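You operate a simulated robot arm through the tools that you are given. There is no shell and no other tool. Be economical: measure what you need, move in short steps, check, and stop when the job is done.

You are at the controls of a simulated robot arm. One attempt, no reset.

TASK
Log the small load's height and set the bay switch by it.
Fine: arm down on the card sheet, white key once; LOW under 85 cm, else HIGH; arm fully up at the end.

Only the result counts: the job must be done as asked and must still hold three seconds after the hand-in. Knocking over, shifting, dropping, spilling or breaking anything else fails it. Flat cloth is picked up by pressing the open fingertips on it (5 to 10 N) and closing them slowly along it; thin cloth reads only 2 to 8 mm in the jaws.

THE ROBOT
A 6-joint arm with a two-finger gripper on a trunk, on a base that drives. Base frame: it is fixed to the floor where the robot stands at the start and does not move with it; the origin is under the middle of the robot, x ahead of it, y to its left, z up. Readings come in m, degrees, newtons and seconds.
Its first joint turns from -149.0 to 149.0 degrees. Places, roughly: bay switch [0.7, -0.1, 0.9]; side fence [1, -0.3, 0.7]; staff arm [0.7, 0.1, 1.1]; staff display [0.7, -0.1, 0.9]; white staff key [0.7, 0, 0.9]; yellow switch [0.6, 0.6, 0.8]. Payload 1.57 kg.
Tool frame: the origin (TCP) lies between the finger pads and is the grasp point; the fingertips stand 0.021 m ahead of it; z points along the fingers, y is the line along which they close. The gripper opens to 0.07 m. The gripper's body begins 0.05 m behind the TCP.
Orientation is told as [roll, pitch, yaw] about the base's x, y, z axes, in that order, counted from this pose: with the fingers straight down and closing along the base's y, the tool's x points along the base's -x, its y along +y and its z along -z.

THE INTERFACE
- The arm moves only by the tool drive_tool. Its argument "series" is a list of rows, each an object of numbers (a shift or turn left out is 0, a gripper value left out holds the last): "gripper": the opening, from 0 (shut) to 1 (fully open); "x", "y", "z": the shift along the tool's x, y, z in units of 500 mm (1.0 is 500 mm); "ax", "ay", "az": the turn, a rotation vector about the tool's x, y, z in units of 180 degrees (1.0 is 180 degrees). In form: [{"gripper": .., "x": .., "y": .., "z": .., "ax": .., "ay": .., "az": ..}, ...]. A call has 1 to 8 rows; each row is the pose to reach, as a shift and turn from the pose commanded when the call began, along the tool's axes at that moment. A call with a number of a shift or a turn outside -1 to 1 is refused whole. A row lasts 0.2 s, in which the tool goes at most 0.05 m and 8.6 degrees; a call with a longer step from one row to the next is refused whole, and so is a gripper value outside its range. Where a pose cannot be reached the arm comes as near as it can. A force on the tool above 50 N (or 10 N above the force at the start of the call, whichever is more), or a blocked arm, ends the call early, and 0.2 s more pass. The fingers move at their own pace and stop on an object; they squeeze with about 27 N. The grip force told is the motor's: it shows also when the fingers shut on nothing. Time passes only in rows, and 0.2 s behind the last, so rows that repeat a pose let the fingers close. It gives the time, the measured TCP pose, the force on the tool (base axes), the opening and the grip force at its end, in the units of the frame above (readings bear some noise), with the torque about the TCP (base axes, N m) and any sound that the robot's microphone picked up.
- Cameras (640 x 400 px; columns grow to the right, rows downward): "scene" is now at [0.0347, 0.1863, 1.8992]; the picture's right is [0.20, -0.98, 0.00], its down [-0.71, -0.15, -0.69] and it looks along [0.67, 0.14, -0.73] (base axes); focal length 268 px, centre (320, 200). "wrist" rides on the gripper at [0.079, 0.004, -0.081] in the tool frame; the picture's right is [-0.05, 1.00, 0.00], its down [-0.67, -0.04, -0.74] and it looks along [-0.74, -0.04, 0.67] (tool axes); focal length 256 px, centre (320, 200). There is no depth. A picture from a camera that has moved, and an enlarged one, comes with that camera's place and axes in the base frame and with its lens.
- grab_frame(camera): a new picture of that camera. It takes no simulated time.
- lift_body(by): slides the trunk up (or, below 0, down) by that many m; the arm and the scene camera ride with it, the base frame stays. It gives what a move gives, with no picture.
- steer(legs): drives the robot by 1 to 6 legs, each [ahead, turn to the left] in m and degrees, along the robot's own axes; the way and the turn of a leg run together, so that a leg with both is an arc; at most 1.5 m and 180 degrees a leg. The arm and the cameras ride along, it lands a little off, and it stops where it bumps. It gives what a move gives.
- aim_head(pan, tilt): turns the head with the scene camera to pan (to the left, within 155 degrees either way) and tilt (down, from -29 to 69), counted from straight ahead of the robot. It gives what a move gives.
- inspect(camera, box): a new picture of the part [left, top, right, bottom] of that camera's present view, enlarged. It takes no simulated time.
- job_done(): hands the job in; it is judged then, once.

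Go step by step. Nothing tells you exact positions but the pictures and the camera data: compare them with the known pose of the tool, close in by small moves and look again before you grip or let go. The budget is 120 turns and 90 pictures, counting those below and the enlarged ones. Unless the task says otherwise, let go and move clear before handing in, and close with one line.

The tools are called as name(argument=value, ...) on one line, values as JSON. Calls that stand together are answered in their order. drive_tool: Moves the arm, as the interface text tells. Its arguments: {"type":"object","properties":{"series":{"type":"array","items":{"type":"object","properties":{"gripper":{"type":"number"},"x":{"type":"number"},"y":{"type":"number"},"z":{"type":"number"},"ax":{"type":"number"},"ay":{"type":"number"},"az":{"type":"number"}}}}},"required":["series"]} The other tools are called the same way: lift_body (by) slides the trunk up or down; steer (legs) drives the base; aim_head (pan, tilt) turns the head that bears the scene camera; grab_frame (camera) takes a picture; inspect (camera, box) takes an enlarged picture of a part of a camera's view; job_done () hands the job in.

At the start:

```text
time: 0.0
tool_pos: [0.7768, -0.0433, 1.2346]
orientation: [0.1, 0.0, 0.0]
contact_force: [0.1, 0.3, 0.1]
wrist_torque: [0.03, -0.04, 0.02]
opening: 0.07
finger_force: 0.0
trunk travel left (down, up): [-0.916, 0.054]
robot x, y, heading: [-0.0018, -0.0032, -0.0]
head pan, tilt: [11.7, 46.6]
```

scene: 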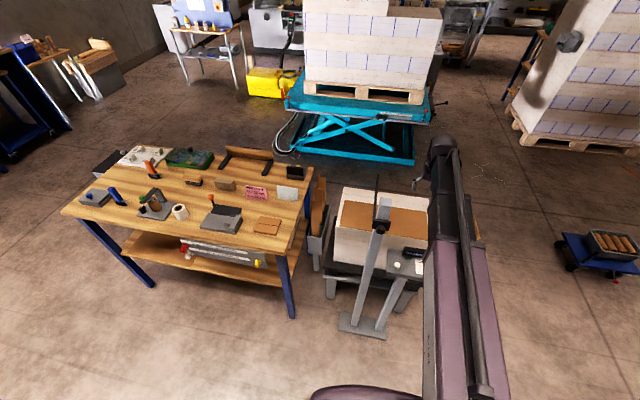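
wrist: 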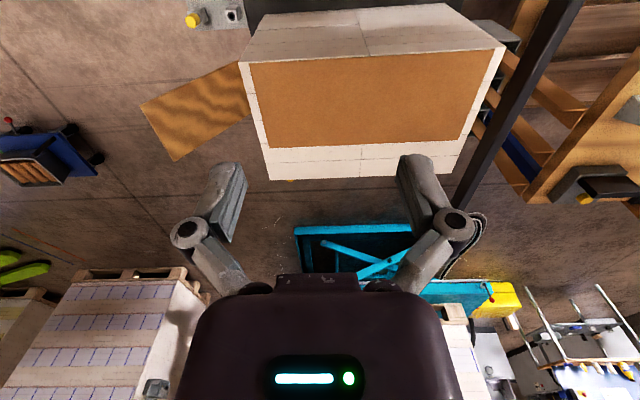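

I see a workbench, a boxed load with a brown card sheet on top, a measuring staff with an arm, and a small console. I'll look closer at the staff, console and notes on the bench.

inspect(camera="scene", box=[310, 160, 470, 340])

inspect(camera="scene", box=[60, 140, 320, 300])

inspect(camera="wrist", box=[140, 0, 640, 200])

```text
2.22 times, centred on (390, 250) of scene
camera zoom: at [0.0347, 0.1863, 1.8992], right [0.2, -0.98, 0.0], down [-0.71, -0.15, -0.69], along [0.67, 0.14, -0.73], focal length 594 px, centre (164, 89)
```

zoom: 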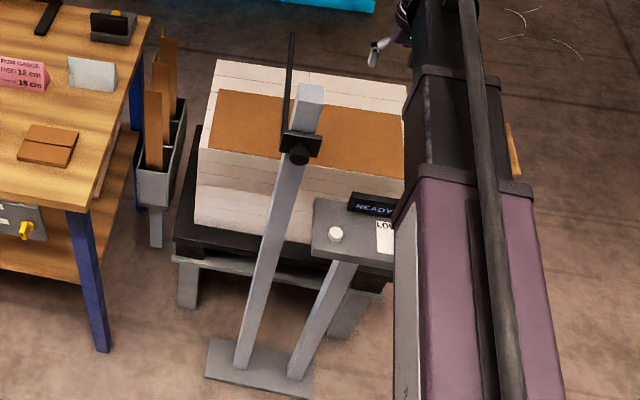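

```text
2.46 times, centred on (190, 220) of scene
camera zoom: at [0.0347, 0.1863, 1.8992], right [0.2, -0.98, 0.0], down [-0.71, -0.15, -0.69], along [0.67, 0.14, -0.73], focal length 658 px, centre (640, 151)
```

zoom: 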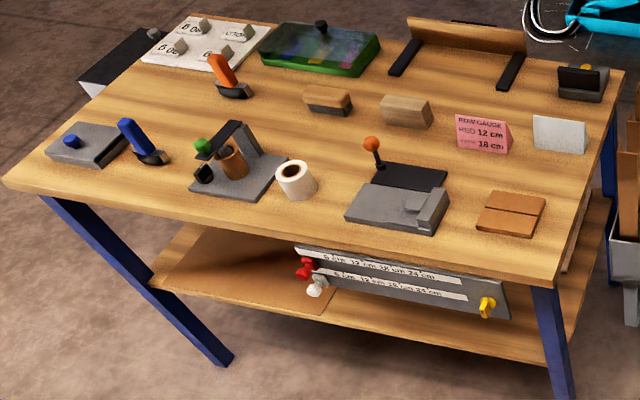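

```text
1.28 times, centred on (390, 100) of wrist
camera zoom: at [0.6988, -0.04, 1.3165], right [0.05, 1.0, 0.0], down [0.67, -0.04, 0.74], along [0.74, -0.04, -0.67], focal length 328 px, centre (230, 328)
```

zoom: 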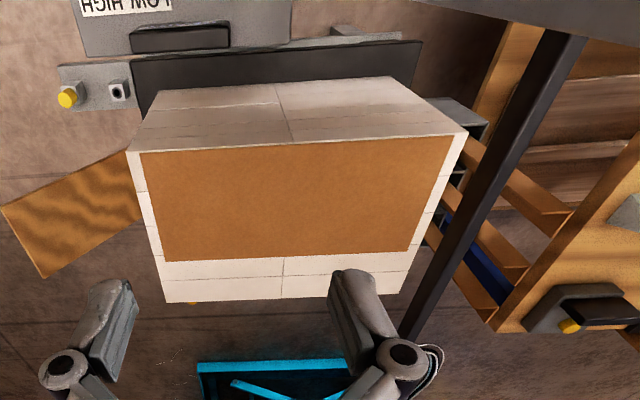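

The robot's own arm hides the console, so I'll swing the tool right and look again.

drive_tool(series=[{"y": -0.09}, {"y": -0.18}, {"y": -0.27}, {"y": -0.36}, {"y": -0.45}, {"y": -0.54}, {"y": -0.63}, {"y": -0.7}])

aim_head(pan=-5, tilt=50)

grab_frame(camera="scene")

```text
time: 1.8
tool_pos: [0.7806, -0.3987, 1.2344]
orientation: [0.0, 0.1, 0.0]
contact_force: [-0.8, -0.4, -0.4]
wrist_torque: [0.02, 0.0, 0.0]
opening: 0.0701
finger_force: 0.1
trunk travel left (down, up): [-0.916, 0.054]
robot x, y, heading: [0.0004, -0.0013, 0.2]
head pan, tilt: [11.7, 46.6]
```

```text
time: 2.6
tool_pos: [0.7808, -0.3964, 1.2343]
orientation: [0.0, 0.0, 0.0]
contact_force: [0.3, 0.4, -0.1]
wrist_torque: [-0.02, -0.01, 0.02]
opening: 0.0699
finger_force: 0.1
trunk travel left (down, up): [-0.916, 0.054]
robot x, y, heading: [0.0, 0.0015, -0.0]
head pan, tilt: [-5.0, 50.0]
```

```text
84 pictures are left
camera scene: at [0.0332, 0.1631, 1.8946], right [-0.09, -1.0, 0.0], down [-0.76, 0.07, -0.64], along [0.64, -0.06, -0.77], focal length 268 px, centre (320, 200)
```

scene: 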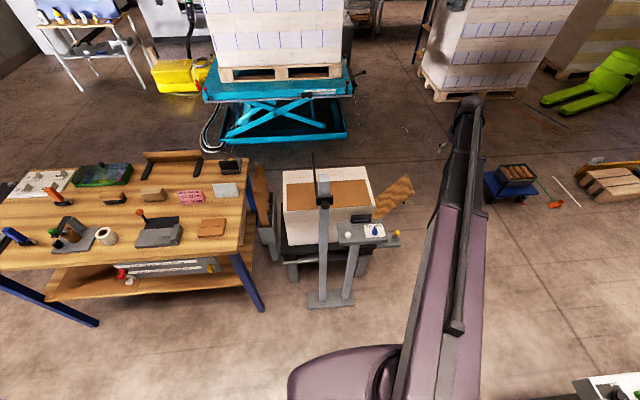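

inspect(camera="scene", box=[270, 140, 430, 240])

inspect(camera="scene", box=[325, 205, 405, 255])

grab_frame(camera="wrist")

```text
4.00 times, centred on (350, 190) of scene
camera zoom: at [0.0332, 0.1631, 1.8946], right [-0.09, -1.0, 0.0], down [-0.76, 0.07, -0.64], along [0.64, -0.06, -0.77], focal length 1070 px, centre (200, 240)
```

zoom: 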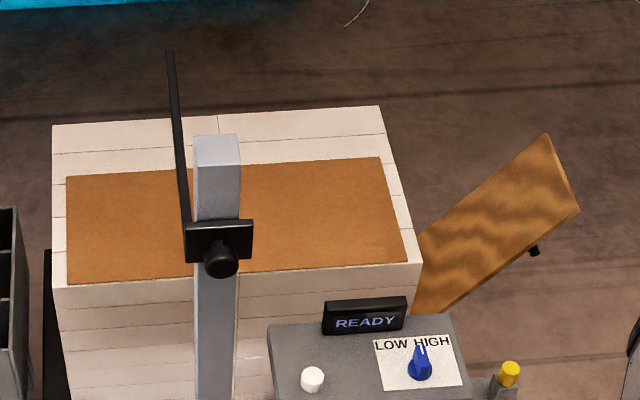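

```text
8.00 times, centred on (365, 230) of scene
camera zoom: at [0.0332, 0.1631, 1.8946], right [-0.09, -1.0, 0.0], down [-0.76, 0.07, -0.64], along [0.64, -0.06, -0.77], focal length 2140 px, centre (-40, -40)
```

zoom: 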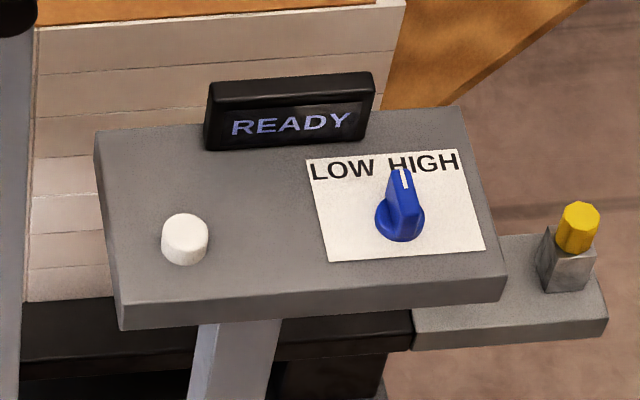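

```text
81 pictures are left
camera wrist: at [0.7015, -0.3928, 1.3165], right [0.05, 1.0, 0.0], down [0.67, -0.04, 0.74], along [0.74, -0.04, -0.67], focal length 256 px, centre (320, 200)
```

wrist: 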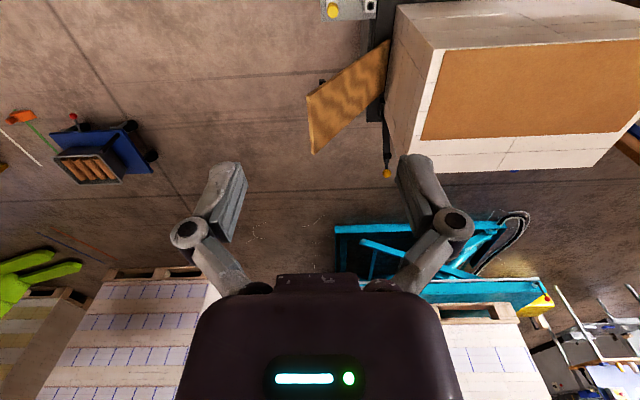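

inspect(camera="scene", box=[300, 150, 348, 220])

inspect(camera="scene", box=[290, 220, 370, 320])

```text
5.71 times, centred on (324, 185) of scene
camera zoom: at [0.0332, 0.1631, 1.8946], right [-0.09, -1.0, 0.0], down [-0.76, 0.07, -0.64], along [0.64, -0.06, -0.77], focal length 1528 px, centre (297, 286)
```

zoom: 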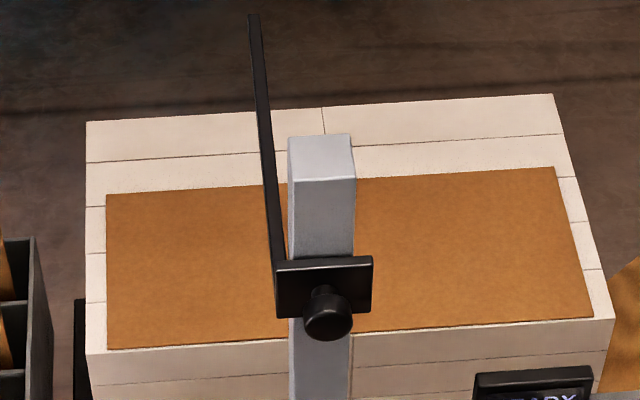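

```text
4.00 times, centred on (330, 270) of scene
camera zoom: at [0.0332, 0.1631, 1.8946], right [-0.09, -1.0, 0.0], down [-0.76, 0.07, -0.64], along [0.64, -0.06, -0.77], focal length 1070 px, centre (280, -80)
```

zoom: 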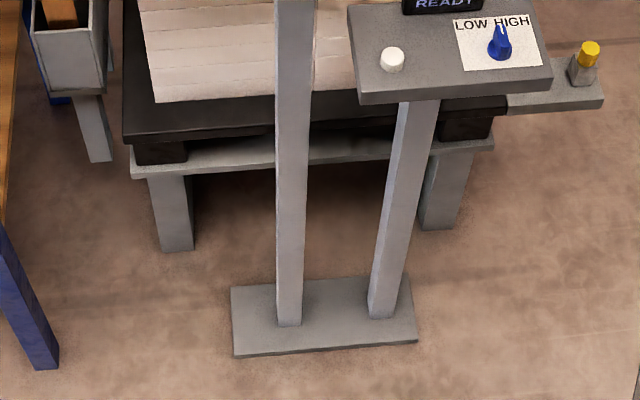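

The staff post stands near (0.70, 0.09), with its slider plate and knob about (0.63, 0.09, 1.14) and the rod over the load. I may need to back up a little for a tilted grip on the knob, so I'll check behind the robot.

aim_head(pan=150, tilt=50)

grab_frame(camera="scene")

aim_head(pan=-150, tilt=50)

grab_frame(camera="scene")

aim_head(pan=-5, tilt=50)

```text
time: 5.0
tool_pos: [0.7797, -0.3969, 1.2356]
orientation: [0.0, 0.0, 0.1]
contact_force: [-0.3, 0.4, -0.3]
wrist_torque: [0.03, 0.01, 0.02]
opening: 0.07
finger_force: 0.1
trunk travel left (down, up): [-0.916, 0.054]
robot x, y, heading: [-0.002, -0.0003, -0.1]
head pan, tilt: [150.0, 50.0]
```

```text
78 pictures are left
camera scene: at [-0.1102, 0.2085, 1.8946], right [0.5, 0.87, 0.0], down [0.66, -0.38, -0.64], along [-0.56, 0.32, -0.77], focal length 268 px, centre (320, 200)
```

scene: 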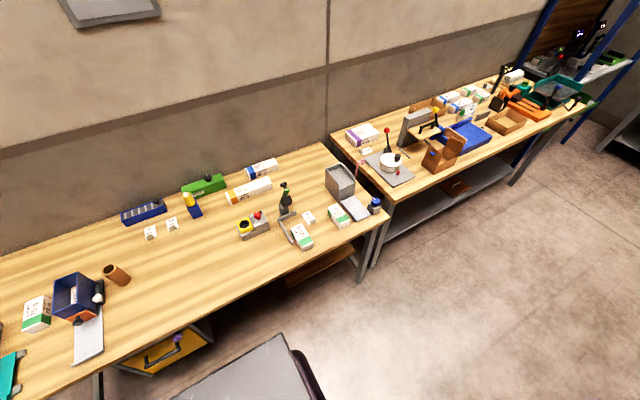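

```text
time: 9.1
tool_pos: [0.7802, -0.3971, 1.235]
orientation: [-0.1, 0.0, -0.1]
contact_force: [-0.2, 1.3, 0.0]
wrist_torque: [0.0, -0.01, -0.02]
opening: 0.07
finger_force: 0.0
trunk travel left (down, up): [-0.916, 0.054]
robot x, y, heading: [-0.0002, -0.0012, -0.1]
head pan, tilt: [-150.0, 50.0]
```

```text
77 pictures are left
camera scene: at [-0.1102, 0.1314, 1.8946], right [-0.5, 0.87, 0.0], down [0.66, 0.38, -0.64], along [-0.56, -0.32, -0.77], focal length 268 px, centre (320, 200)
```

scene: 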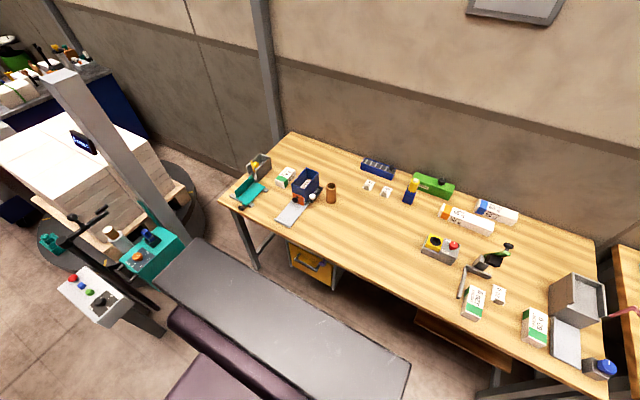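

```text
time: 11.4
tool_pos: [0.7808, -0.3969, 1.2344]
orientation: [0.0, 0.1, 0.0]
contact_force: [0.0, 0.1, -0.1]
wrist_torque: [0.02, -0.02, 0.03]
opening: 0.0696
finger_force: 0.0
trunk travel left (down, up): [-0.916, 0.054]
robot x, y, heading: [-0.0012, -0.0026, -0.1]
head pan, tilt: [-5.0, 50.0]
```

There's a bench close behind, so I'd rather not back up. I'll move the tool in front of the staff at about (0.56, 0.09) and try tilting it.

drive_tool(series=[{"x": 0.09}, {"x": 0.18}, {"x": 0.27}, {"x": 0.36}, {"x": 0.36, "y": 0.09}, {"x": 0.36, "y": 0.18}, {"x": 0.36, "y": 0.27}, {"x": 0.36, "y": 0.36}])

drive_tool(series=[{"y": 0.09}, {"y": 0.18, "ay": -0.045}, {"y": 0.27, "ay": -0.09}, {"y": 0.36, "ay": -0.135}, {"y": 0.45, "ay": -0.18}, {"y": 0.54, "ay": -0.22}, {"y": 0.6, "ay": -0.25}, {"y": 0.6, "ay": -0.25}])

grab_frame(camera="scene")

grab_frame(camera="wrist")

```text
time: 13.2
tool_pos: [0.5956, -0.2137, 1.2352]
orientation: [0.0, -0.1, 0.0]
contact_force: [-0.4, 0.4, -0.8]
wrist_torque: [-0.02, 0.0, -0.02]
opening: 0.0698
finger_force: 0.0
out of reach, approached as far as the arm can: row 2, 3
trunk travel left (down, up): [-0.916, 0.054]
robot x, y, heading: [0.0017, -0.0008, 0.2]
head pan, tilt: [-5.0, 50.0]
```

```text
time: 15.0
tool_pos: [0.6598, 0.0958, 1.2895]
orientation: [0.0, -44.9, 0.1]
contact_force: [-0.3, 0.6, 0.7]
wrist_torque: [0.02, -0.02, 0.01]
opening: 0.0699
finger_force: 0.1
out of reach, approached as far as the arm can: row 3, 4, 5, 6, 7, 8
trunk travel left (down, up): [-0.916, 0.054]
robot x, y, heading: [-0.0024, 0.0003, 0.2]
head pan, tilt: [-5.0, 50.0]
```

```text
76 pictures are left
camera scene: at [0.0331, 0.1626, 1.8947], right [-0.09, -1.0, 0.0], down [-0.76, 0.07, -0.64], along [0.64, -0.06, -0.77], focal length 268 px, centre (320, 200)
```

scene: 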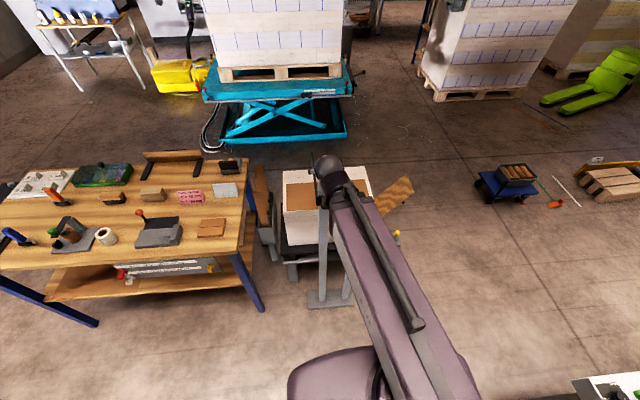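

```text
75 pictures are left
camera wrist: at [0.547, 0.0999, 1.2912], right [0.04, 1.0, 0.04], down [-0.06, -0.04, 1.0], along [1.0, -0.04, 0.05], focal length 256 px, centre (320, 200)
```

wrist: 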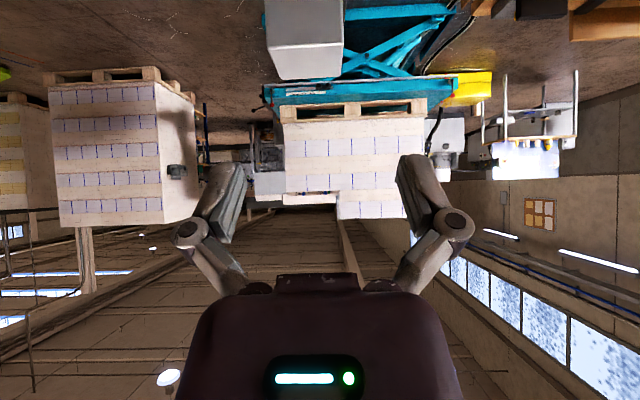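

The wrist view confirms the post at x 0.68–0.73, y 0.09, top 1.215. A 45° tilt is out of reach here, so I'll raise the trunk and reduce the tilt to about 22°.

lift_body(by=0.05)

drive_tool(series=[{"ay": 0.04}, {"ay": 0.08}, {"ay": 0.12}, {"ay": 0.125}])

```text
time: 15.9
tool_pos: [0.6599, 0.0946, 1.339]
orientation: [-0.1, -45.0, -0.1]
contact_force: [-0.8, -0.4, -1.0]
wrist_torque: [-0.01, -0.02, -0.03]
opening: 0.0699
finger_force: 0.0
trunk travel left (down, up): [-0.966, 0.004]
robot x, y, heading: [0.0005, 0.0011, 0.1]
head pan, tilt: [-5.0, 50.0]
```

```text
time: 16.9
tool_pos: [0.6586, 0.0953, 1.2992]
orientation: [0.0, -22.4, -0.1]
contact_force: [0.3, 0.1, 0.3]
wrist_torque: [-0.01, -0.01, 0.02]
opening: 0.07
finger_force: 0.0
out of reach, approached as far as the arm can: row 1, 2, 3, 4
trunk travel left (down, up): [-0.966, 0.004]
robot x, y, heading: [-0.0022, -0.0008, 0.1]
head pan, tilt: [-5.0, 50.0]
```

drive_tool(series=[{"x": 0.038, "z": 0.0925}, {"x": 0.038, "z": 0.0925}])

```text
time: 17.5
tool_pos: [0.6578, 0.0953, 1.299]
orientation: [0.0, -22.5, 0.0]
contact_force: [-0.4, 0.9, 0.0]
wrist_torque: [-0.01, 0.01, -0.01]
opening: 0.07
finger_force: 0.1
out of reach, approached as far as the arm can: row 1, 2
trunk travel left (down, up): [-0.966, 0.004]
robot x, y, heading: [0.0031, -0.0036, -0.2]
head pan, tilt: [-5.0, 50.0]
```

The arm is stuck at a fold limit here. I'll move out toward the right and down to find a better configuration.

drive_tool(series=[{"y": -0.09}, {"y": -0.18}, {"y": -0.27}, {"y": -0.36}])

grab_frame(camera="scene")

```text
time: 18.5
tool_pos: [0.6624, -0.0847, 1.299]
orientation: [0.0, -22.4, 0.0]
contact_force: [-0.2, -1.0, 0.3]
wrist_torque: [0.0, 0.0, 0.03]
opening: 0.0699
finger_force: 0.1
trunk travel left (down, up): [-0.966, 0.004]
robot x, y, heading: [0.0013, 0.0011, -0.0]
head pan, tilt: [-5.0, 50.0]
```

```text
74 pictures are left
camera scene: at [0.0332, 0.1623, 1.9447], right [-0.09, -1.0, 0.0], down [-0.76, 0.07, -0.64], along [0.64, -0.06, -0.77], focal length 268 px, centre (320, 200)
```

scene: 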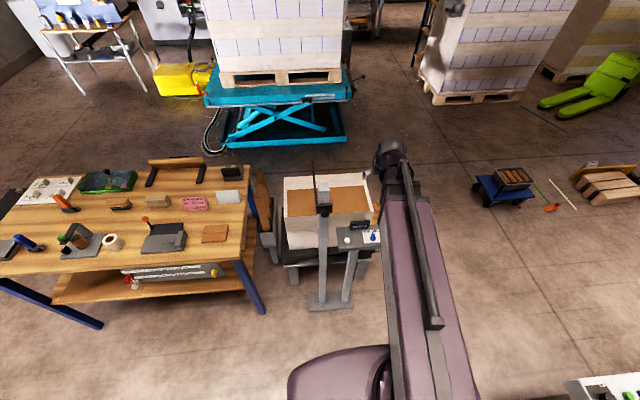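

drive_tool(series=[{"x": 0.03, "z": 0.07}, {"x": 0.06, "z": 0.14}, {"x": 0.09, "z": 0.218}, {"x": 0.114, "z": 0.278}])

```text
time: 19.5
tool_pos: [0.6619, -0.0832, 1.2985]
orientation: [-0.2, -22.4, 0.0]
contact_force: [0.3, -0.1, 0.1]
wrist_torque: [0.02, -0.02, 0.0]
opening: 0.0698
finger_force: 0.0
out of reach, approached as far as the arm can: row 1, 2, 3, 4
trunk travel left (down, up): [-0.966, 0.004]
robot x, y, heading: [0.0026, 0.0008, -0.0]
head pan, tilt: [-5.0, 50.0]
```

Going inward pushes the tool up, so the shoulder must sit lower than I want relative to the tool; I'll lower the trunk.

lift_body(by=-0.2)

drive_tool(series=[{"x": -0.03, "z": -0.07}, {"x": -0.02, "z": -0.15}, {"x": 0.03, "z": -0.18}, {"x": 0.08, "z": -0.2}])

```text
time: 21.7
tool_pos: [0.6626, -0.083, 1.0993]
orientation: [0.0, -22.4, -0.1]
contact_force: [0.5, -0.4, 0.1]
wrist_torque: [0.02, -0.01, 0.01]
opening: 0.0701
finger_force: 0.2
trunk travel left (down, up): [-0.766, 0.204]
robot x, y, heading: [-0.0015, 0.0031, 0.1]
head pan, tilt: [-5.0, 50.0]
```

```text
time: 22.7
tool_pos: [0.6068, -0.0793, 1.0986]
orientation: [0.0, -22.5, 0.0]
contact_force: [0.1, -1.3, 0.2]
wrist_torque: [0.0, 0.0, -0.03]
opening: 0.0704
finger_force: 0.1
out of reach, approached as far as the arm can: row 1, 2, 3, 4
trunk travel left (down, up): [-0.766, 0.204]
robot x, y, heading: [0.0013, -0.0035, -0.0]
head pan, tilt: [-5.0, 50.0]
```

drive_tool(series=[{"ay": 0.04}, {"ay": 0.08}, {"ay": 0.12}, {"ay": 0.125}])

drive_tool(series=[{"z": -0.05}, {"z": -0.1}])

grab_frame(camera="scene")

```text
time: 23.7
tool_pos: [0.6069, -0.0831, 1.0848]
orientation: [0.0, 0.1, -0.1]
contact_force: [-0.1, 0.3, -0.3]
wrist_torque: [0.02, -0.02, -0.01]
opening: 0.0699
finger_force: 0.0
out of reach, approached as far as the arm can: row 1, 2, 3, 4
trunk travel left (down, up): [-0.766, 0.204]
robot x, y, heading: [0.0002, -0.0018, 0.2]
head pan, tilt: [-5.0, 50.0]
```

```text
time: 24.3
tool_pos: [0.6072, -0.0831, 1.0855]
orientation: [0.0, 0.2, 0.0]
contact_force: [0.1, 0.2, -0.3]
wrist_torque: [0.01, 0.0, 0.0]
opening: 0.0699
finger_force: 0.1
out of reach, approached as far as the arm can: row 1, 2
trunk travel left (down, up): [-0.766, 0.204]
robot x, y, heading: [-0.0002, -0.0006, 0.0]
head pan, tilt: [-5.0, 50.0]
```

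```text
73 pictures are left
camera scene: at [0.0331, 0.1633, 1.7446], right [-0.09, -1.0, 0.0], down [-0.76, 0.07, -0.64], along [0.64, -0.06, -0.77], focal length 268 px, centre (320, 200)
```

scene: 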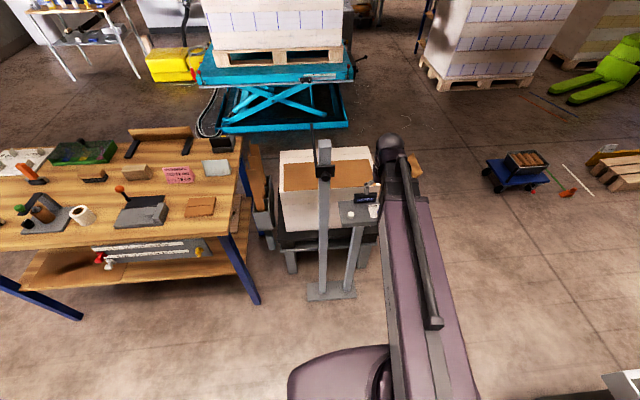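

Wrist height seems constant relative to the trunk in all these moves, so the arm may move vertically only with the trunk. I'll test with a small downward move.

drive_tool(series=[{"z": 0.02}, {"z": 0.04}])

lift_body(by=0.1)

```text
time: 24.9
tool_pos: [0.6074, -0.0828, 1.0857]
orientation: [0.0, 0.1, 0.0]
contact_force: [0.4, 0.2, -0.2]
wrist_torque: [-0.03, -0.01, -0.03]
opening: 0.07
finger_force: 0.0
out of reach, approached as far as the arm can: row 1, 2
trunk travel left (down, up): [-0.766, 0.204]
robot x, y, heading: [0.0028, -0.0011, 0.0]
head pan, tilt: [-5.0, 50.0]
```

```text
time: 26.2
tool_pos: [0.6085, -0.0831, 1.186]
orientation: [0.0, 0.0, 0.0]
contact_force: [-0.1, 0.3, 0.0]
wrist_torque: [-0.01, 0.01, -0.01]
opening: 0.0701
finger_force: 0.1
trunk travel left (down, up): [-0.866, 0.104]
robot x, y, heading: [-0.0028, 0.0028, 0.1]
head pan, tilt: [-5.0, 50.0]
```

Confirmed: height comes only from the trunk. I'll bring the tool in front of the knob, tilted 30°, just above it.

drive_tool(series=[{"y": 0.08, "ay": -0.04, "z": -0.01}, {"y": 0.16, "ay": -0.08, "z": -0.02}, {"y": 0.24, "ay": -0.12, "x": -0.01, "z": -0.03}, {"y": 0.3, "ay": -0.15, "x": -0.02, "z": -0.04}, {"y": 0.344, "ay": -0.167, "x": -0.025, "z": -0.048}, {"y": 0.344, "ay": -0.167, "x": -0.025, "z": -0.048}])

grab_frame(camera="wrist")

grab_frame(camera="scene")

```text
time: 27.6
tool_pos: [0.6226, 0.0884, 1.2098]
orientation: [0.0, -30.0, 0.0]
contact_force: [-0.3, 0.8, 0.7]
wrist_torque: [-0.01, -0.03, -0.02]
opening: 0.0702
finger_force: 0.2
out of reach, approached as far as the arm can: row 1, 2, 5
trunk travel left (down, up): [-0.866, 0.104]
robot x, y, heading: [-0.0045, 0.0034, 0.0]
head pan, tilt: [-5.0, 50.0]
```

```text
72 pictures are left
camera wrist: at [0.514, 0.0932, 1.2409], right [0.05, 1.0, 0.03], down [0.2, -0.04, 0.98], along [0.98, -0.04, -0.21], focal length 256 px, centre (320, 200)
```

wrist: 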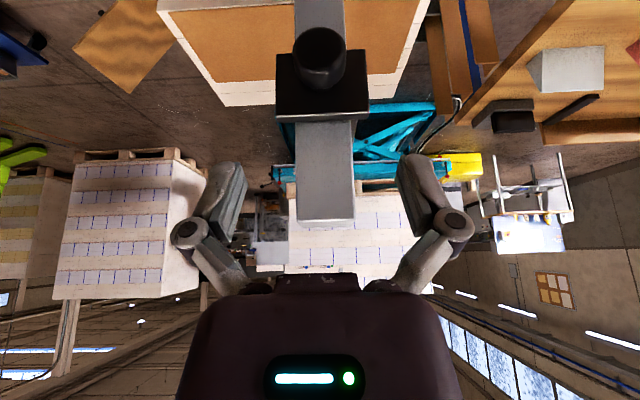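

```text
71 pictures are left
camera scene: at [0.0331, 0.163, 1.8446], right [-0.09, -1.0, 0.0], down [-0.76, 0.07, -0.64], along [0.64, -0.06, -0.77], focal length 268 px, centre (320, 200)
```

scene: 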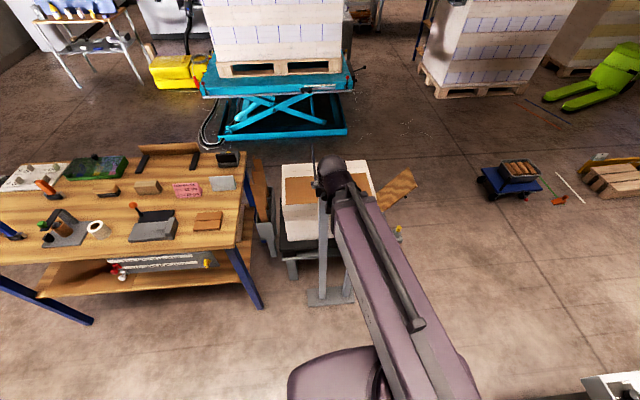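

Knob works out at about (0.63, 0.09, 1.146). I'll shift 8 mm forward and descend with the trunk.

drive_tool(series=[{"x": -0.014, "y": 0.003, "z": 0.008}, {"x": -0.014, "y": 0.003, "z": 0.008}])

lift_body(by=-0.04)

grab_frame(camera="wrist")

```text
time: 28.2
tool_pos: [0.6282, 0.0905, 1.2098]
orientation: [0.0, -30.0, 0.0]
contact_force: [0.9, -0.3, 1.0]
wrist_torque: [0.01, -0.02, 0.0]
opening: 0.0701
finger_force: 0.1
trunk travel left (down, up): [-0.866, 0.104]
robot x, y, heading: [0.0023, -0.0014, 0.1]
head pan, tilt: [-5.0, 50.0]
```

```text
time: 29.0
tool_pos: [0.6273, 0.0908, 1.1695]
orientation: [0.0, -29.9, 0.0]
contact_force: [0.1, 0.8, -0.4]
wrist_torque: [0.04, 0.01, 0.01]
opening: 0.0702
finger_force: 0.1
trunk travel left (down, up): [-0.826, 0.144]
robot x, y, heading: [0.0014, -0.0016, 0.2]
head pan, tilt: [-5.0, 50.0]
```

```text
70 pictures are left
camera wrist: at [0.5194, 0.0944, 1.2009], right [0.05, 1.0, 0.03], down [0.2, -0.04, 0.98], along [0.98, -0.04, -0.21], focal length 256 px, centre (320, 200)
```

wrist: 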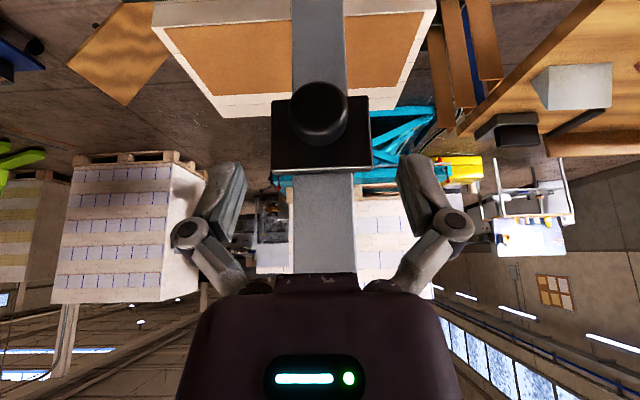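

drive_tool(series=[{"x": -0.012, "z": 0.007}, {"x": -0.012, "z": 0.007}])

lift_body(by=-0.028)

grab_frame(camera="wrist")

```text
time: 29.6
tool_pos: [0.634, 0.0907, 1.1698]
orientation: [0.0, -30.0, 0.0]
contact_force: [0.0, -0.6, -0.1]
wrist_torque: [-0.01, -0.05, -0.01]
opening: 0.0702
finger_force: 0.1
trunk travel left (down, up): [-0.826, 0.144]
robot x, y, heading: [0.0011, 0.0033, -0.0]
head pan, tilt: [-5.0, 50.0]
```

```text
time: 30.4
tool_pos: [0.6359, 0.0905, 1.1415]
orientation: [0.0, -30.0, 0.0]
contact_force: [0.6, -0.1, 0.8]
wrist_torque: [0.0, -0.03, 0.05]
opening: 0.07
finger_force: 0.1
trunk travel left (down, up): [-0.798, 0.172]
robot x, y, heading: [-0.0013, -0.0032, 0.2]
head pan, tilt: [-5.0, 50.0]
```

```text
69 pictures are left
camera wrist: at [0.5263, 0.0949, 1.1729], right [0.05, 1.0, 0.03], down [0.2, -0.04, 0.98], along [0.98, -0.04, -0.21], focal length 256 px, centre (320, 200)
```

wrist: 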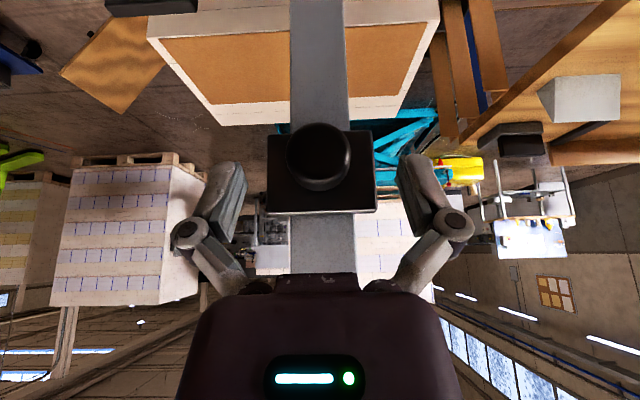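

Knob is centred between the fingers and slightly low, so I'll go 10 mm lower and close.

lift_body(by=-0.01)

drive_tool(series=[{"gripper": 0.3}, {"gripper": 0.3}, {"gripper": 0.1}, {"gripper": 0.1}, {"gripper": 0.1}])

grab_frame(camera="wrist")

```text
time: 30.9
tool_pos: [0.6355, 0.0912, 1.1315]
orientation: [0.0, -30.1, 0.0]
contact_force: [-0.3, 0.4, 0.1]
wrist_torque: [-0.01, 0.02, 0.03]
opening: 0.0698
finger_force: 0.0
trunk travel left (down, up): [-0.788, 0.182]
robot x, y, heading: [0.0001, -0.0024, -0.0]
head pan, tilt: [-5.0, 50.0]
```

```text
time: 32.1
tool_pos: [0.6333, 0.0899, 1.1314]
orientation: [0.0, -30.0, 0.1]
contact_force: [-3.6, -6.9, -1.7]
wrist_torque: [-0.06, 0.26, -0.1]
opening: 0.0313
finger_force: 32.0
trunk travel left (down, up): [-0.788, 0.182]
robot x, y, heading: [0.0002, 0.0005, -0.1]
head pan, tilt: [-5.0, 50.0]
```

```text
68 pictures are left
camera wrist: at [0.5258, 0.0941, 1.1631], right [0.05, 1.0, 0.03], down [0.2, -0.04, 0.98], along [0.98, -0.04, -0.21], focal length 256 px, centre (320, 200)
```

wrist: 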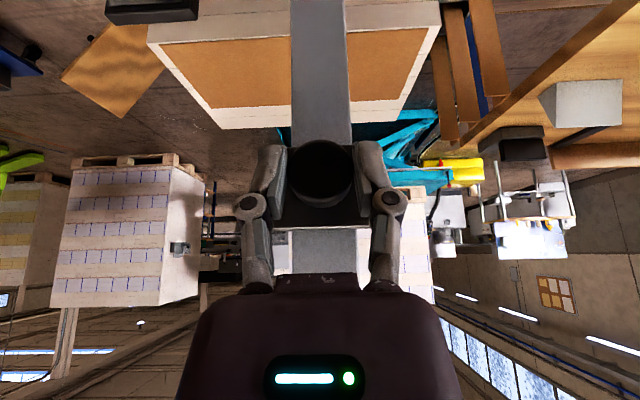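

Knob gripped (31 mm). I'll try lowering it 3 cm.

lift_body(by=-0.03)

grab_frame(camera="wrist")

```text
time: 32.9
tool_pos: [0.6343, 0.0898, 1.102]
orientation: [0.0, -30.0, 0.0]
contact_force: [-5.7, -8.4, -4.7]
wrist_torque: [-0.09, -0.32, -0.13]
opening: 0.0311
finger_force: 32.1
trunk travel left (down, up): [-0.758, 0.212]
robot x, y, heading: [0.0008, 0.0009, 0.1]
head pan, tilt: [-5.0, 50.0]
```

```text
67 pictures are left
camera wrist: at [0.5258, 0.0941, 1.133], right [0.05, 1.0, 0.03], down [0.2, -0.04, 0.98], along [0.98, -0.04, -0.21], focal length 256 px, centre (320, 200)
```

wrist: 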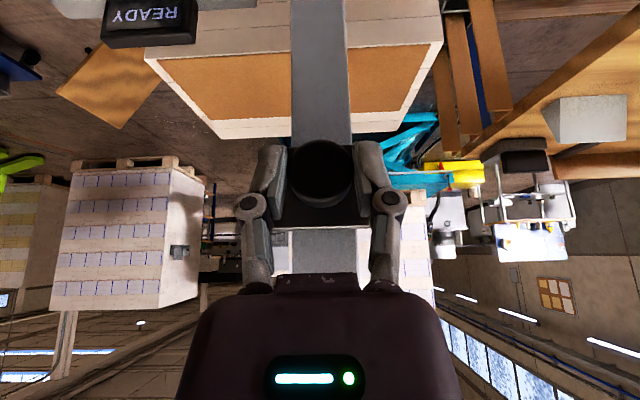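

The slider follows the grip. I'll continue down in steps, watching the force.

lift_body(by=-0.1)

grab_frame(camera="wrist")

grab_frame(camera="scene")

```text
time: 34.2
tool_pos: [0.6338, 0.0897, 1.0011]
orientation: [0.0, -30.0, 0.0]
contact_force: [-6.3, -10.1, -5.0]
wrist_torque: [-0.09, -0.45, -0.13]
opening: 0.031
finger_force: 31.6
trunk travel left (down, up): [-0.658, 0.312]
robot x, y, heading: [0.0015, -0.0007, -0.0]
head pan, tilt: [-5.0, 50.0]
```

```text
66 pictures are left
camera wrist: at [0.5258, 0.0941, 1.033], right [0.05, 1.0, 0.03], down [0.2, -0.04, 0.98], along [0.98, -0.04, -0.21], focal length 256 px, centre (320, 200)
```

wrist: 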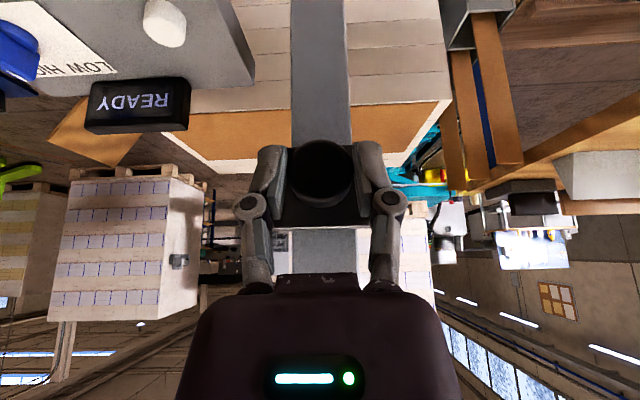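

```text
65 pictures are left
camera scene: at [0.0326, 0.1622, 1.6366], right [-0.09, -1.0, 0.0], down [-0.76, 0.07, -0.64], along [0.64, -0.06, -0.77], focal length 268 px, centre (320, 200)
```

scene: 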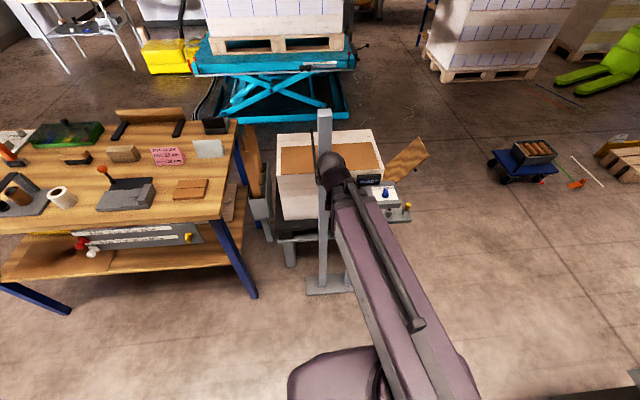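

lift_body(by=-0.1)

grab_frame(camera="scene")

inspect(camera="scene", box=[260, 100, 420, 220])

grab_frame(camera="wrist")

```text
time: 35.5
tool_pos: [0.6338, 0.0895, 0.9019]
orientation: [-0.1, -30.0, 0.0]
contact_force: [-8.0, -11.1, -4.3]
wrist_torque: [-0.08, -0.48, -0.18]
opening: 0.031
finger_force: 31.8
trunk travel left (down, up): [-0.558, 0.412]
robot x, y, heading: [0.0032, 0.001, 0.2]
head pan, tilt: [-5.0, 50.0]
```

```text
64 pictures are left
camera scene: at [0.0326, 0.1622, 1.5366], right [-0.09, -1.0, 0.0], down [-0.76, 0.07, -0.64], along [0.64, -0.06, -0.77], focal length 268 px, centre (320, 200)
```

scene: 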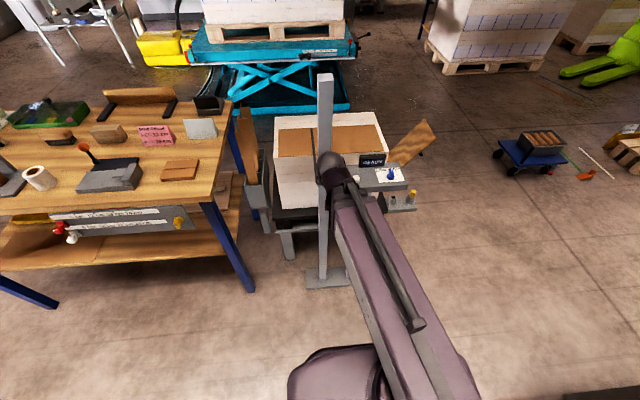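

```text
3.33 times, centred on (340, 160) of scene
camera zoom: at [0.0326, 0.1622, 1.5366], right [-0.09, -1.0, 0.0], down [-0.76, 0.07, -0.64], along [0.64, -0.06, -0.77], focal length 892 px, centre (253, 333)
```

zoom: 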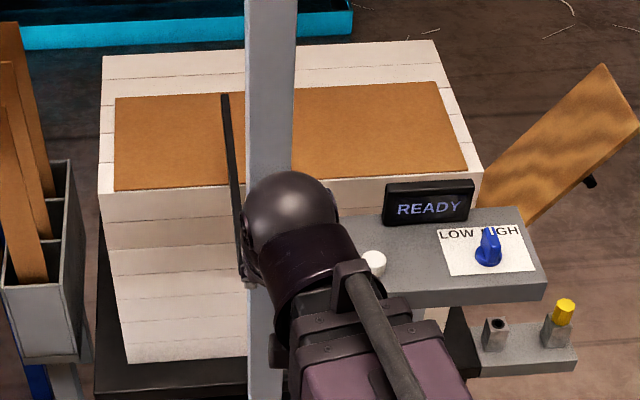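

```text
62 pictures are left
camera wrist: at [0.5258, 0.0941, 0.933], right [0.05, 1.0, 0.03], down [0.2, -0.04, 0.98], along [0.98, -0.04, -0.21], focal length 256 px, centre (320, 200)
```

wrist: 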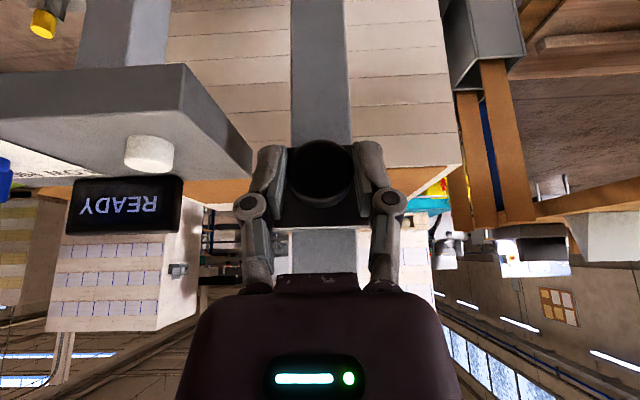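

Console edge is around y 0.03 with its top at 0.876, so the hand clears it by about 2 cm. Load top is near 0.82; I'll continue gently.

lift_body(by=-0.04)

inspect(camera="scene", box=[260, 100, 420, 220])

grab_frame(camera="wrist")

```text
time: 36.4
tool_pos: [0.6346, 0.0887, 0.8624]
orientation: [0.1, -30.0, 0.0]
contact_force: [-7.0, -13.1, -5.4]
wrist_torque: [-0.08, -0.39, -0.2]
opening: 0.031
finger_force: 31.9
trunk travel left (down, up): [-0.518, 0.452]
robot x, y, heading: [0.0001, 0.0007, -0.2]
head pan, tilt: [-5.0, 50.0]
```

```text
3.33 times, centred on (340, 160) of scene
camera zoom: at [0.0327, 0.1622, 1.4965], right [-0.09, -1.0, 0.0], down [-0.76, 0.07, -0.64], along [0.64, -0.06, -0.77], focal length 892 px, centre (253, 333)
```

zoom: 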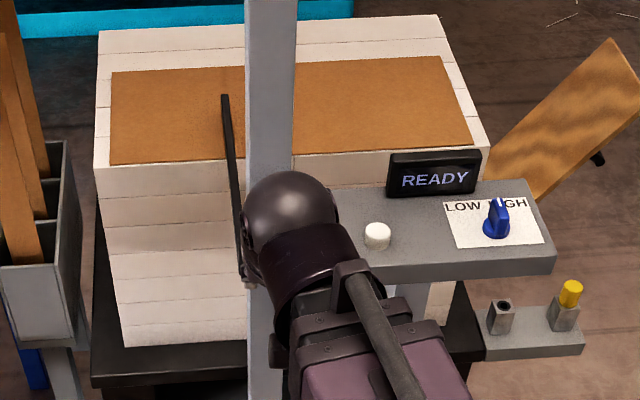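

```text
60 pictures are left
camera wrist: at [0.5259, 0.0941, 0.893], right [0.05, 1.0, 0.03], down [0.2, -0.04, 0.98], along [0.98, -0.04, -0.21], focal length 256 px, centre (320, 200)
```

wrist: 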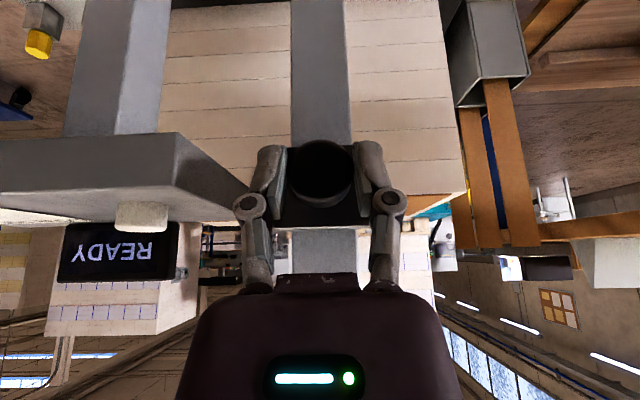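

lift_body(by=-0.02)

inspect(camera="scene", box=[260, 100, 420, 220])

```text
time: 37.0
tool_pos: [0.6346, 0.0892, 0.8425]
orientation: [-0.1, -30.0, 0.0]
contact_force: [-3.4, -13.2, 6.8]
wrist_torque: [0.02, -0.86, -0.06]
opening: 0.0303
finger_force: 32.2
trunk travel left (down, up): [-0.498, 0.472]
robot x, y, heading: [0.0002, -0.0, 0.1]
head pan, tilt: [-5.0, 50.0]
```

```text
3.33 times, centred on (340, 160) of scene
camera zoom: at [0.0321, 0.162, 1.4766], right [-0.09, -1.0, 0.0], down [-0.76, 0.07, -0.64], along [0.64, -0.06, -0.77], focal length 892 px, centre (253, 333)
```

zoom: 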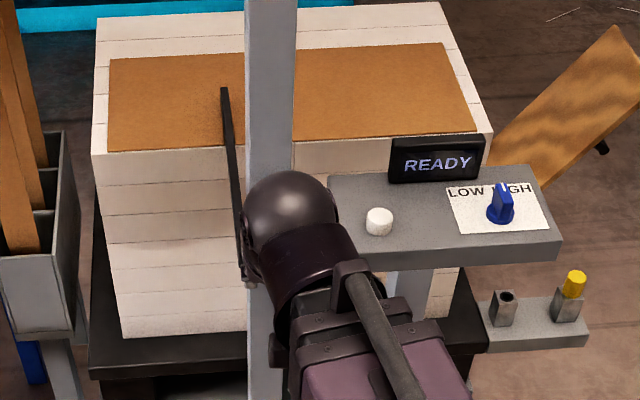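

grab_frame(camera="wrist")

inspect(camera="scene", box=[300, 110, 340, 190])

```text
58 pictures are left
camera wrist: at [0.526, 0.0941, 0.8732], right [0.05, 1.0, 0.03], down [0.2, -0.04, 0.98], along [0.98, -0.04, -0.2], focal length 256 px, centre (320, 200)
```

wrist: 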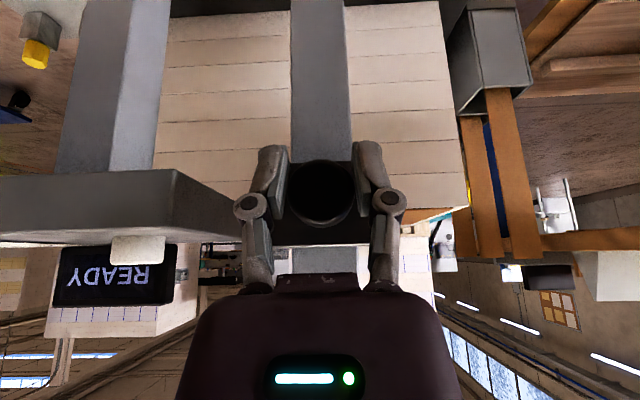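

```text
5.00 times, centred on (320, 150) of scene
camera zoom: at [0.0321, 0.162, 1.4766], right [-0.09, -1.0, 0.0], down [-0.76, 0.07, -0.64], along [0.64, -0.06, -0.77], focal length 1337 px, centre (320, 450)
```

zoom: 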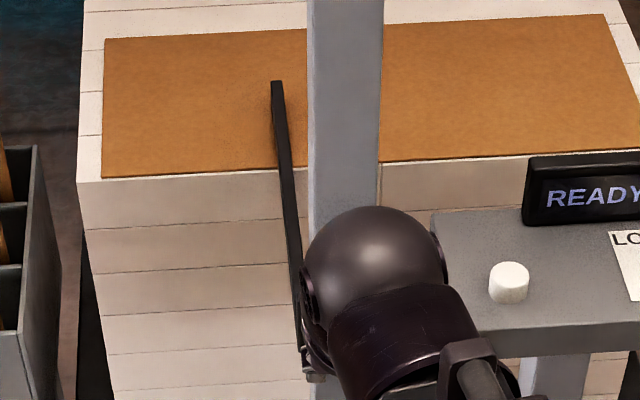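

The knob slipped about 8 mm up in the fingers as the force rose, so the rod now rests on the card. I'll open the gripper and check that it stays.

drive_tool(series=[{"gripper": 1.0}, {"gripper": 1.0}, {"gripper": 1.0}])

grab_frame(camera="wrist")

inspect(camera="scene", box=[300, 110, 340, 190])

```text
time: 37.8
tool_pos: [0.6356, 0.0917, 0.8412]
orientation: [0.0, -30.0, 0.1]
contact_force: [-0.1, -0.6, -1.3]
wrist_torque: [0.02, -0.02, -0.01]
opening: 0.07
finger_force: 0.1
trunk travel left (down, up): [-0.498, 0.472]
robot x, y, heading: [0.0019, 0.0021, -0.2]
head pan, tilt: [-5.0, 50.0]
```

```text
56 pictures are left
camera wrist: at [0.5264, 0.0951, 0.8729], right [0.05, 1.0, 0.03], down [0.2, -0.04, 0.98], along [0.98, -0.04, -0.21], focal length 256 px, centre (320, 200)
```

wrist: 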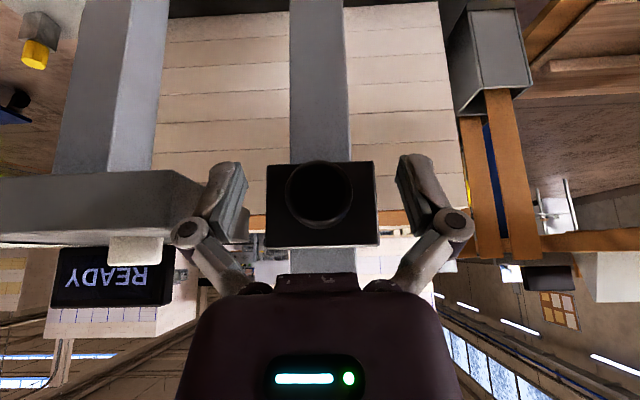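

```text
5.00 times, centred on (320, 150) of scene
camera zoom: at [0.0331, 0.1633, 1.4766], right [-0.09, -1.0, 0.0], down [-0.76, 0.07, -0.64], along [0.64, -0.06, -0.77], focal length 1337 px, centre (320, 450)
```

zoom: 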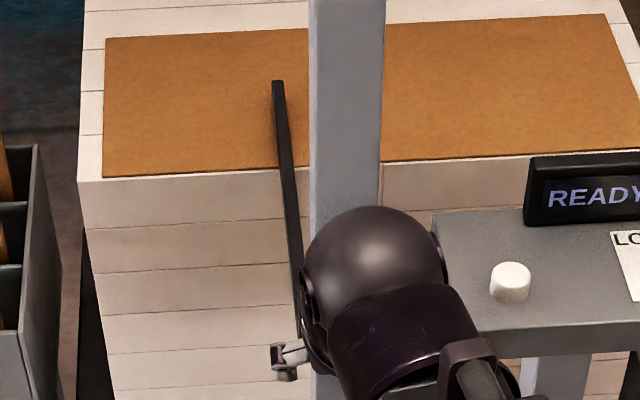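

The arm stays down by itself. I'll raise the trunk clear, then bring the closed, vertical fingers above the white key at about (0.68, -0.025).

lift_body(by=0.15)

drive_tool(series=[{"y": -0.06, "ay": 0.04, "gripper": 0}, {"y": -0.12, "ay": 0.08, "x": -0.015, "z": 0.03, "gripper": 0}, {"y": -0.18, "ay": 0.12, "x": -0.03, "z": 0.05}, {"y": -0.234, "ay": 0.15, "x": -0.045, "z": 0.075}, {"y": -0.234, "ay": 0.167, "x": -0.054, "z": 0.0866}, {"y": -0.234, "ay": 0.167, "x": -0.054, "z": 0.0866}])

grab_frame(camera="wrist")

grab_frame(camera="scene")

```text
time: 39.6
tool_pos: [0.6355, 0.0908, 0.9922]
orientation: [0.1, -30.0, 0.0]
contact_force: [0.7, -0.5, -0.7]
wrist_torque: [0.01, -0.01, -0.02]
opening: 0.07
finger_force: 0.1
trunk travel left (down, up): [-0.648, 0.322]
robot x, y, heading: [0.0034, 0.0, -0.2]
head pan, tilt: [-5.0, 50.0]
```

```text
time: 41.0
tool_pos: [0.6781, -0.028, 0.9679]
orientation: [-0.1, 0.0, 0.0]
contact_force: [-0.7, -1.0, -0.2]
wrist_torque: [0.0, 0.03, -0.01]
opening: 0.0
finger_force: 27.1
out of reach, approached as far as the arm can: row 1, 2, 3, 4
trunk travel left (down, up): [-0.648, 0.322]
robot x, y, heading: [-0.0037, 0.0046, -0.1]
head pan, tilt: [-5.0, 50.0]
```

```text
54 pictures are left
camera wrist: at [0.6005, -0.0241, 1.0487], right [0.05, 1.0, 0.0], down [0.67, -0.04, 0.74], along [0.74, -0.04, -0.67], focal length 256 px, centre (320, 200)
```

wrist: 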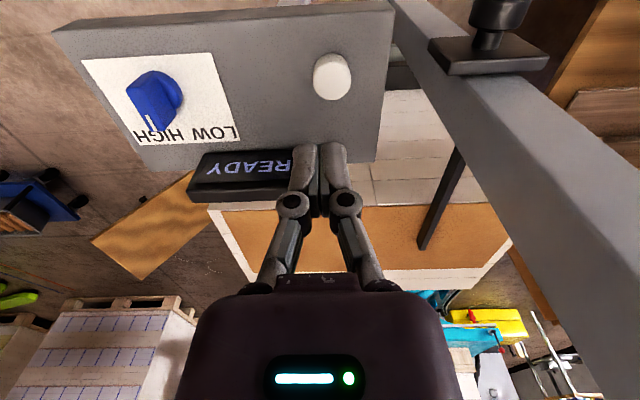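

```text
53 pictures are left
camera scene: at [0.033, 0.1635, 1.6266], right [-0.09, -1.0, 0.0], down [-0.76, 0.07, -0.64], along [0.64, -0.06, -0.77], focal length 268 px, centre (320, 200)
```

scene: 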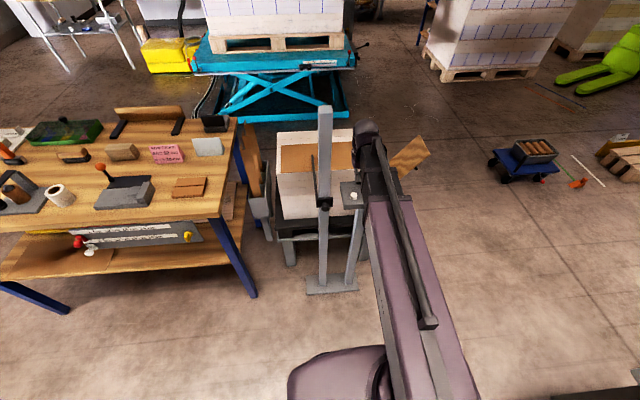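

drive_tool(series=[{"x": 0.02, "y": 0.016}, {"x": 0.02, "y": 0.016}])

lift_body(by=-0.035)

grab_frame(camera="wrist")

```text
time: 41.6
tool_pos: [0.6691, -0.0194, 0.9667]
orientation: [0.1, 0.0, 0.0]
contact_force: [-0.5, 0.5, -1.0]
wrist_torque: [-0.03, 0.02, -0.04]
opening: 0.0
finger_force: 26.9
trunk travel left (down, up): [-0.648, 0.322]
robot x, y, heading: [-0.0018, 0.0028, -0.0]
head pan, tilt: [-5.0, 50.0]
```

```text
time: 42.4
tool_pos: [0.6703, -0.0203, 0.9314]
orientation: [0.0, 0.2, -0.1]
contact_force: [1.3, -0.5, -0.1]
wrist_torque: [0.0, 0.06, 0.01]
opening: 0.0
finger_force: 26.8
trunk travel left (down, up): [-0.613, 0.357]
robot x, y, heading: [0.0018, -0.0008, -0.0]
head pan, tilt: [-5.0, 50.0]
```

```text
52 pictures are left
camera wrist: at [0.5906, -0.0157, 1.0136], right [0.05, 1.0, 0.0], down [0.67, -0.04, 0.74], along [0.74, -0.04, -0.67], focal length 256 px, centre (320, 200)
```

wrist: 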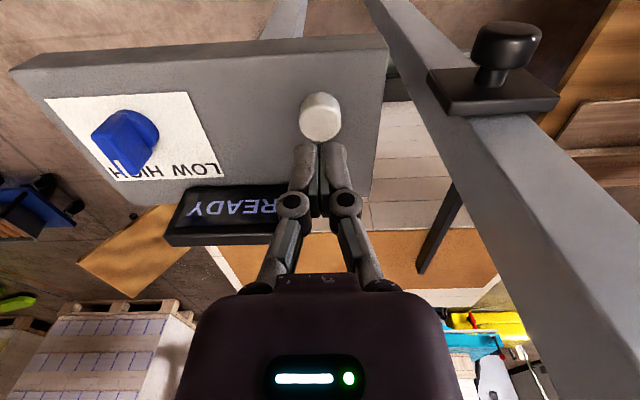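

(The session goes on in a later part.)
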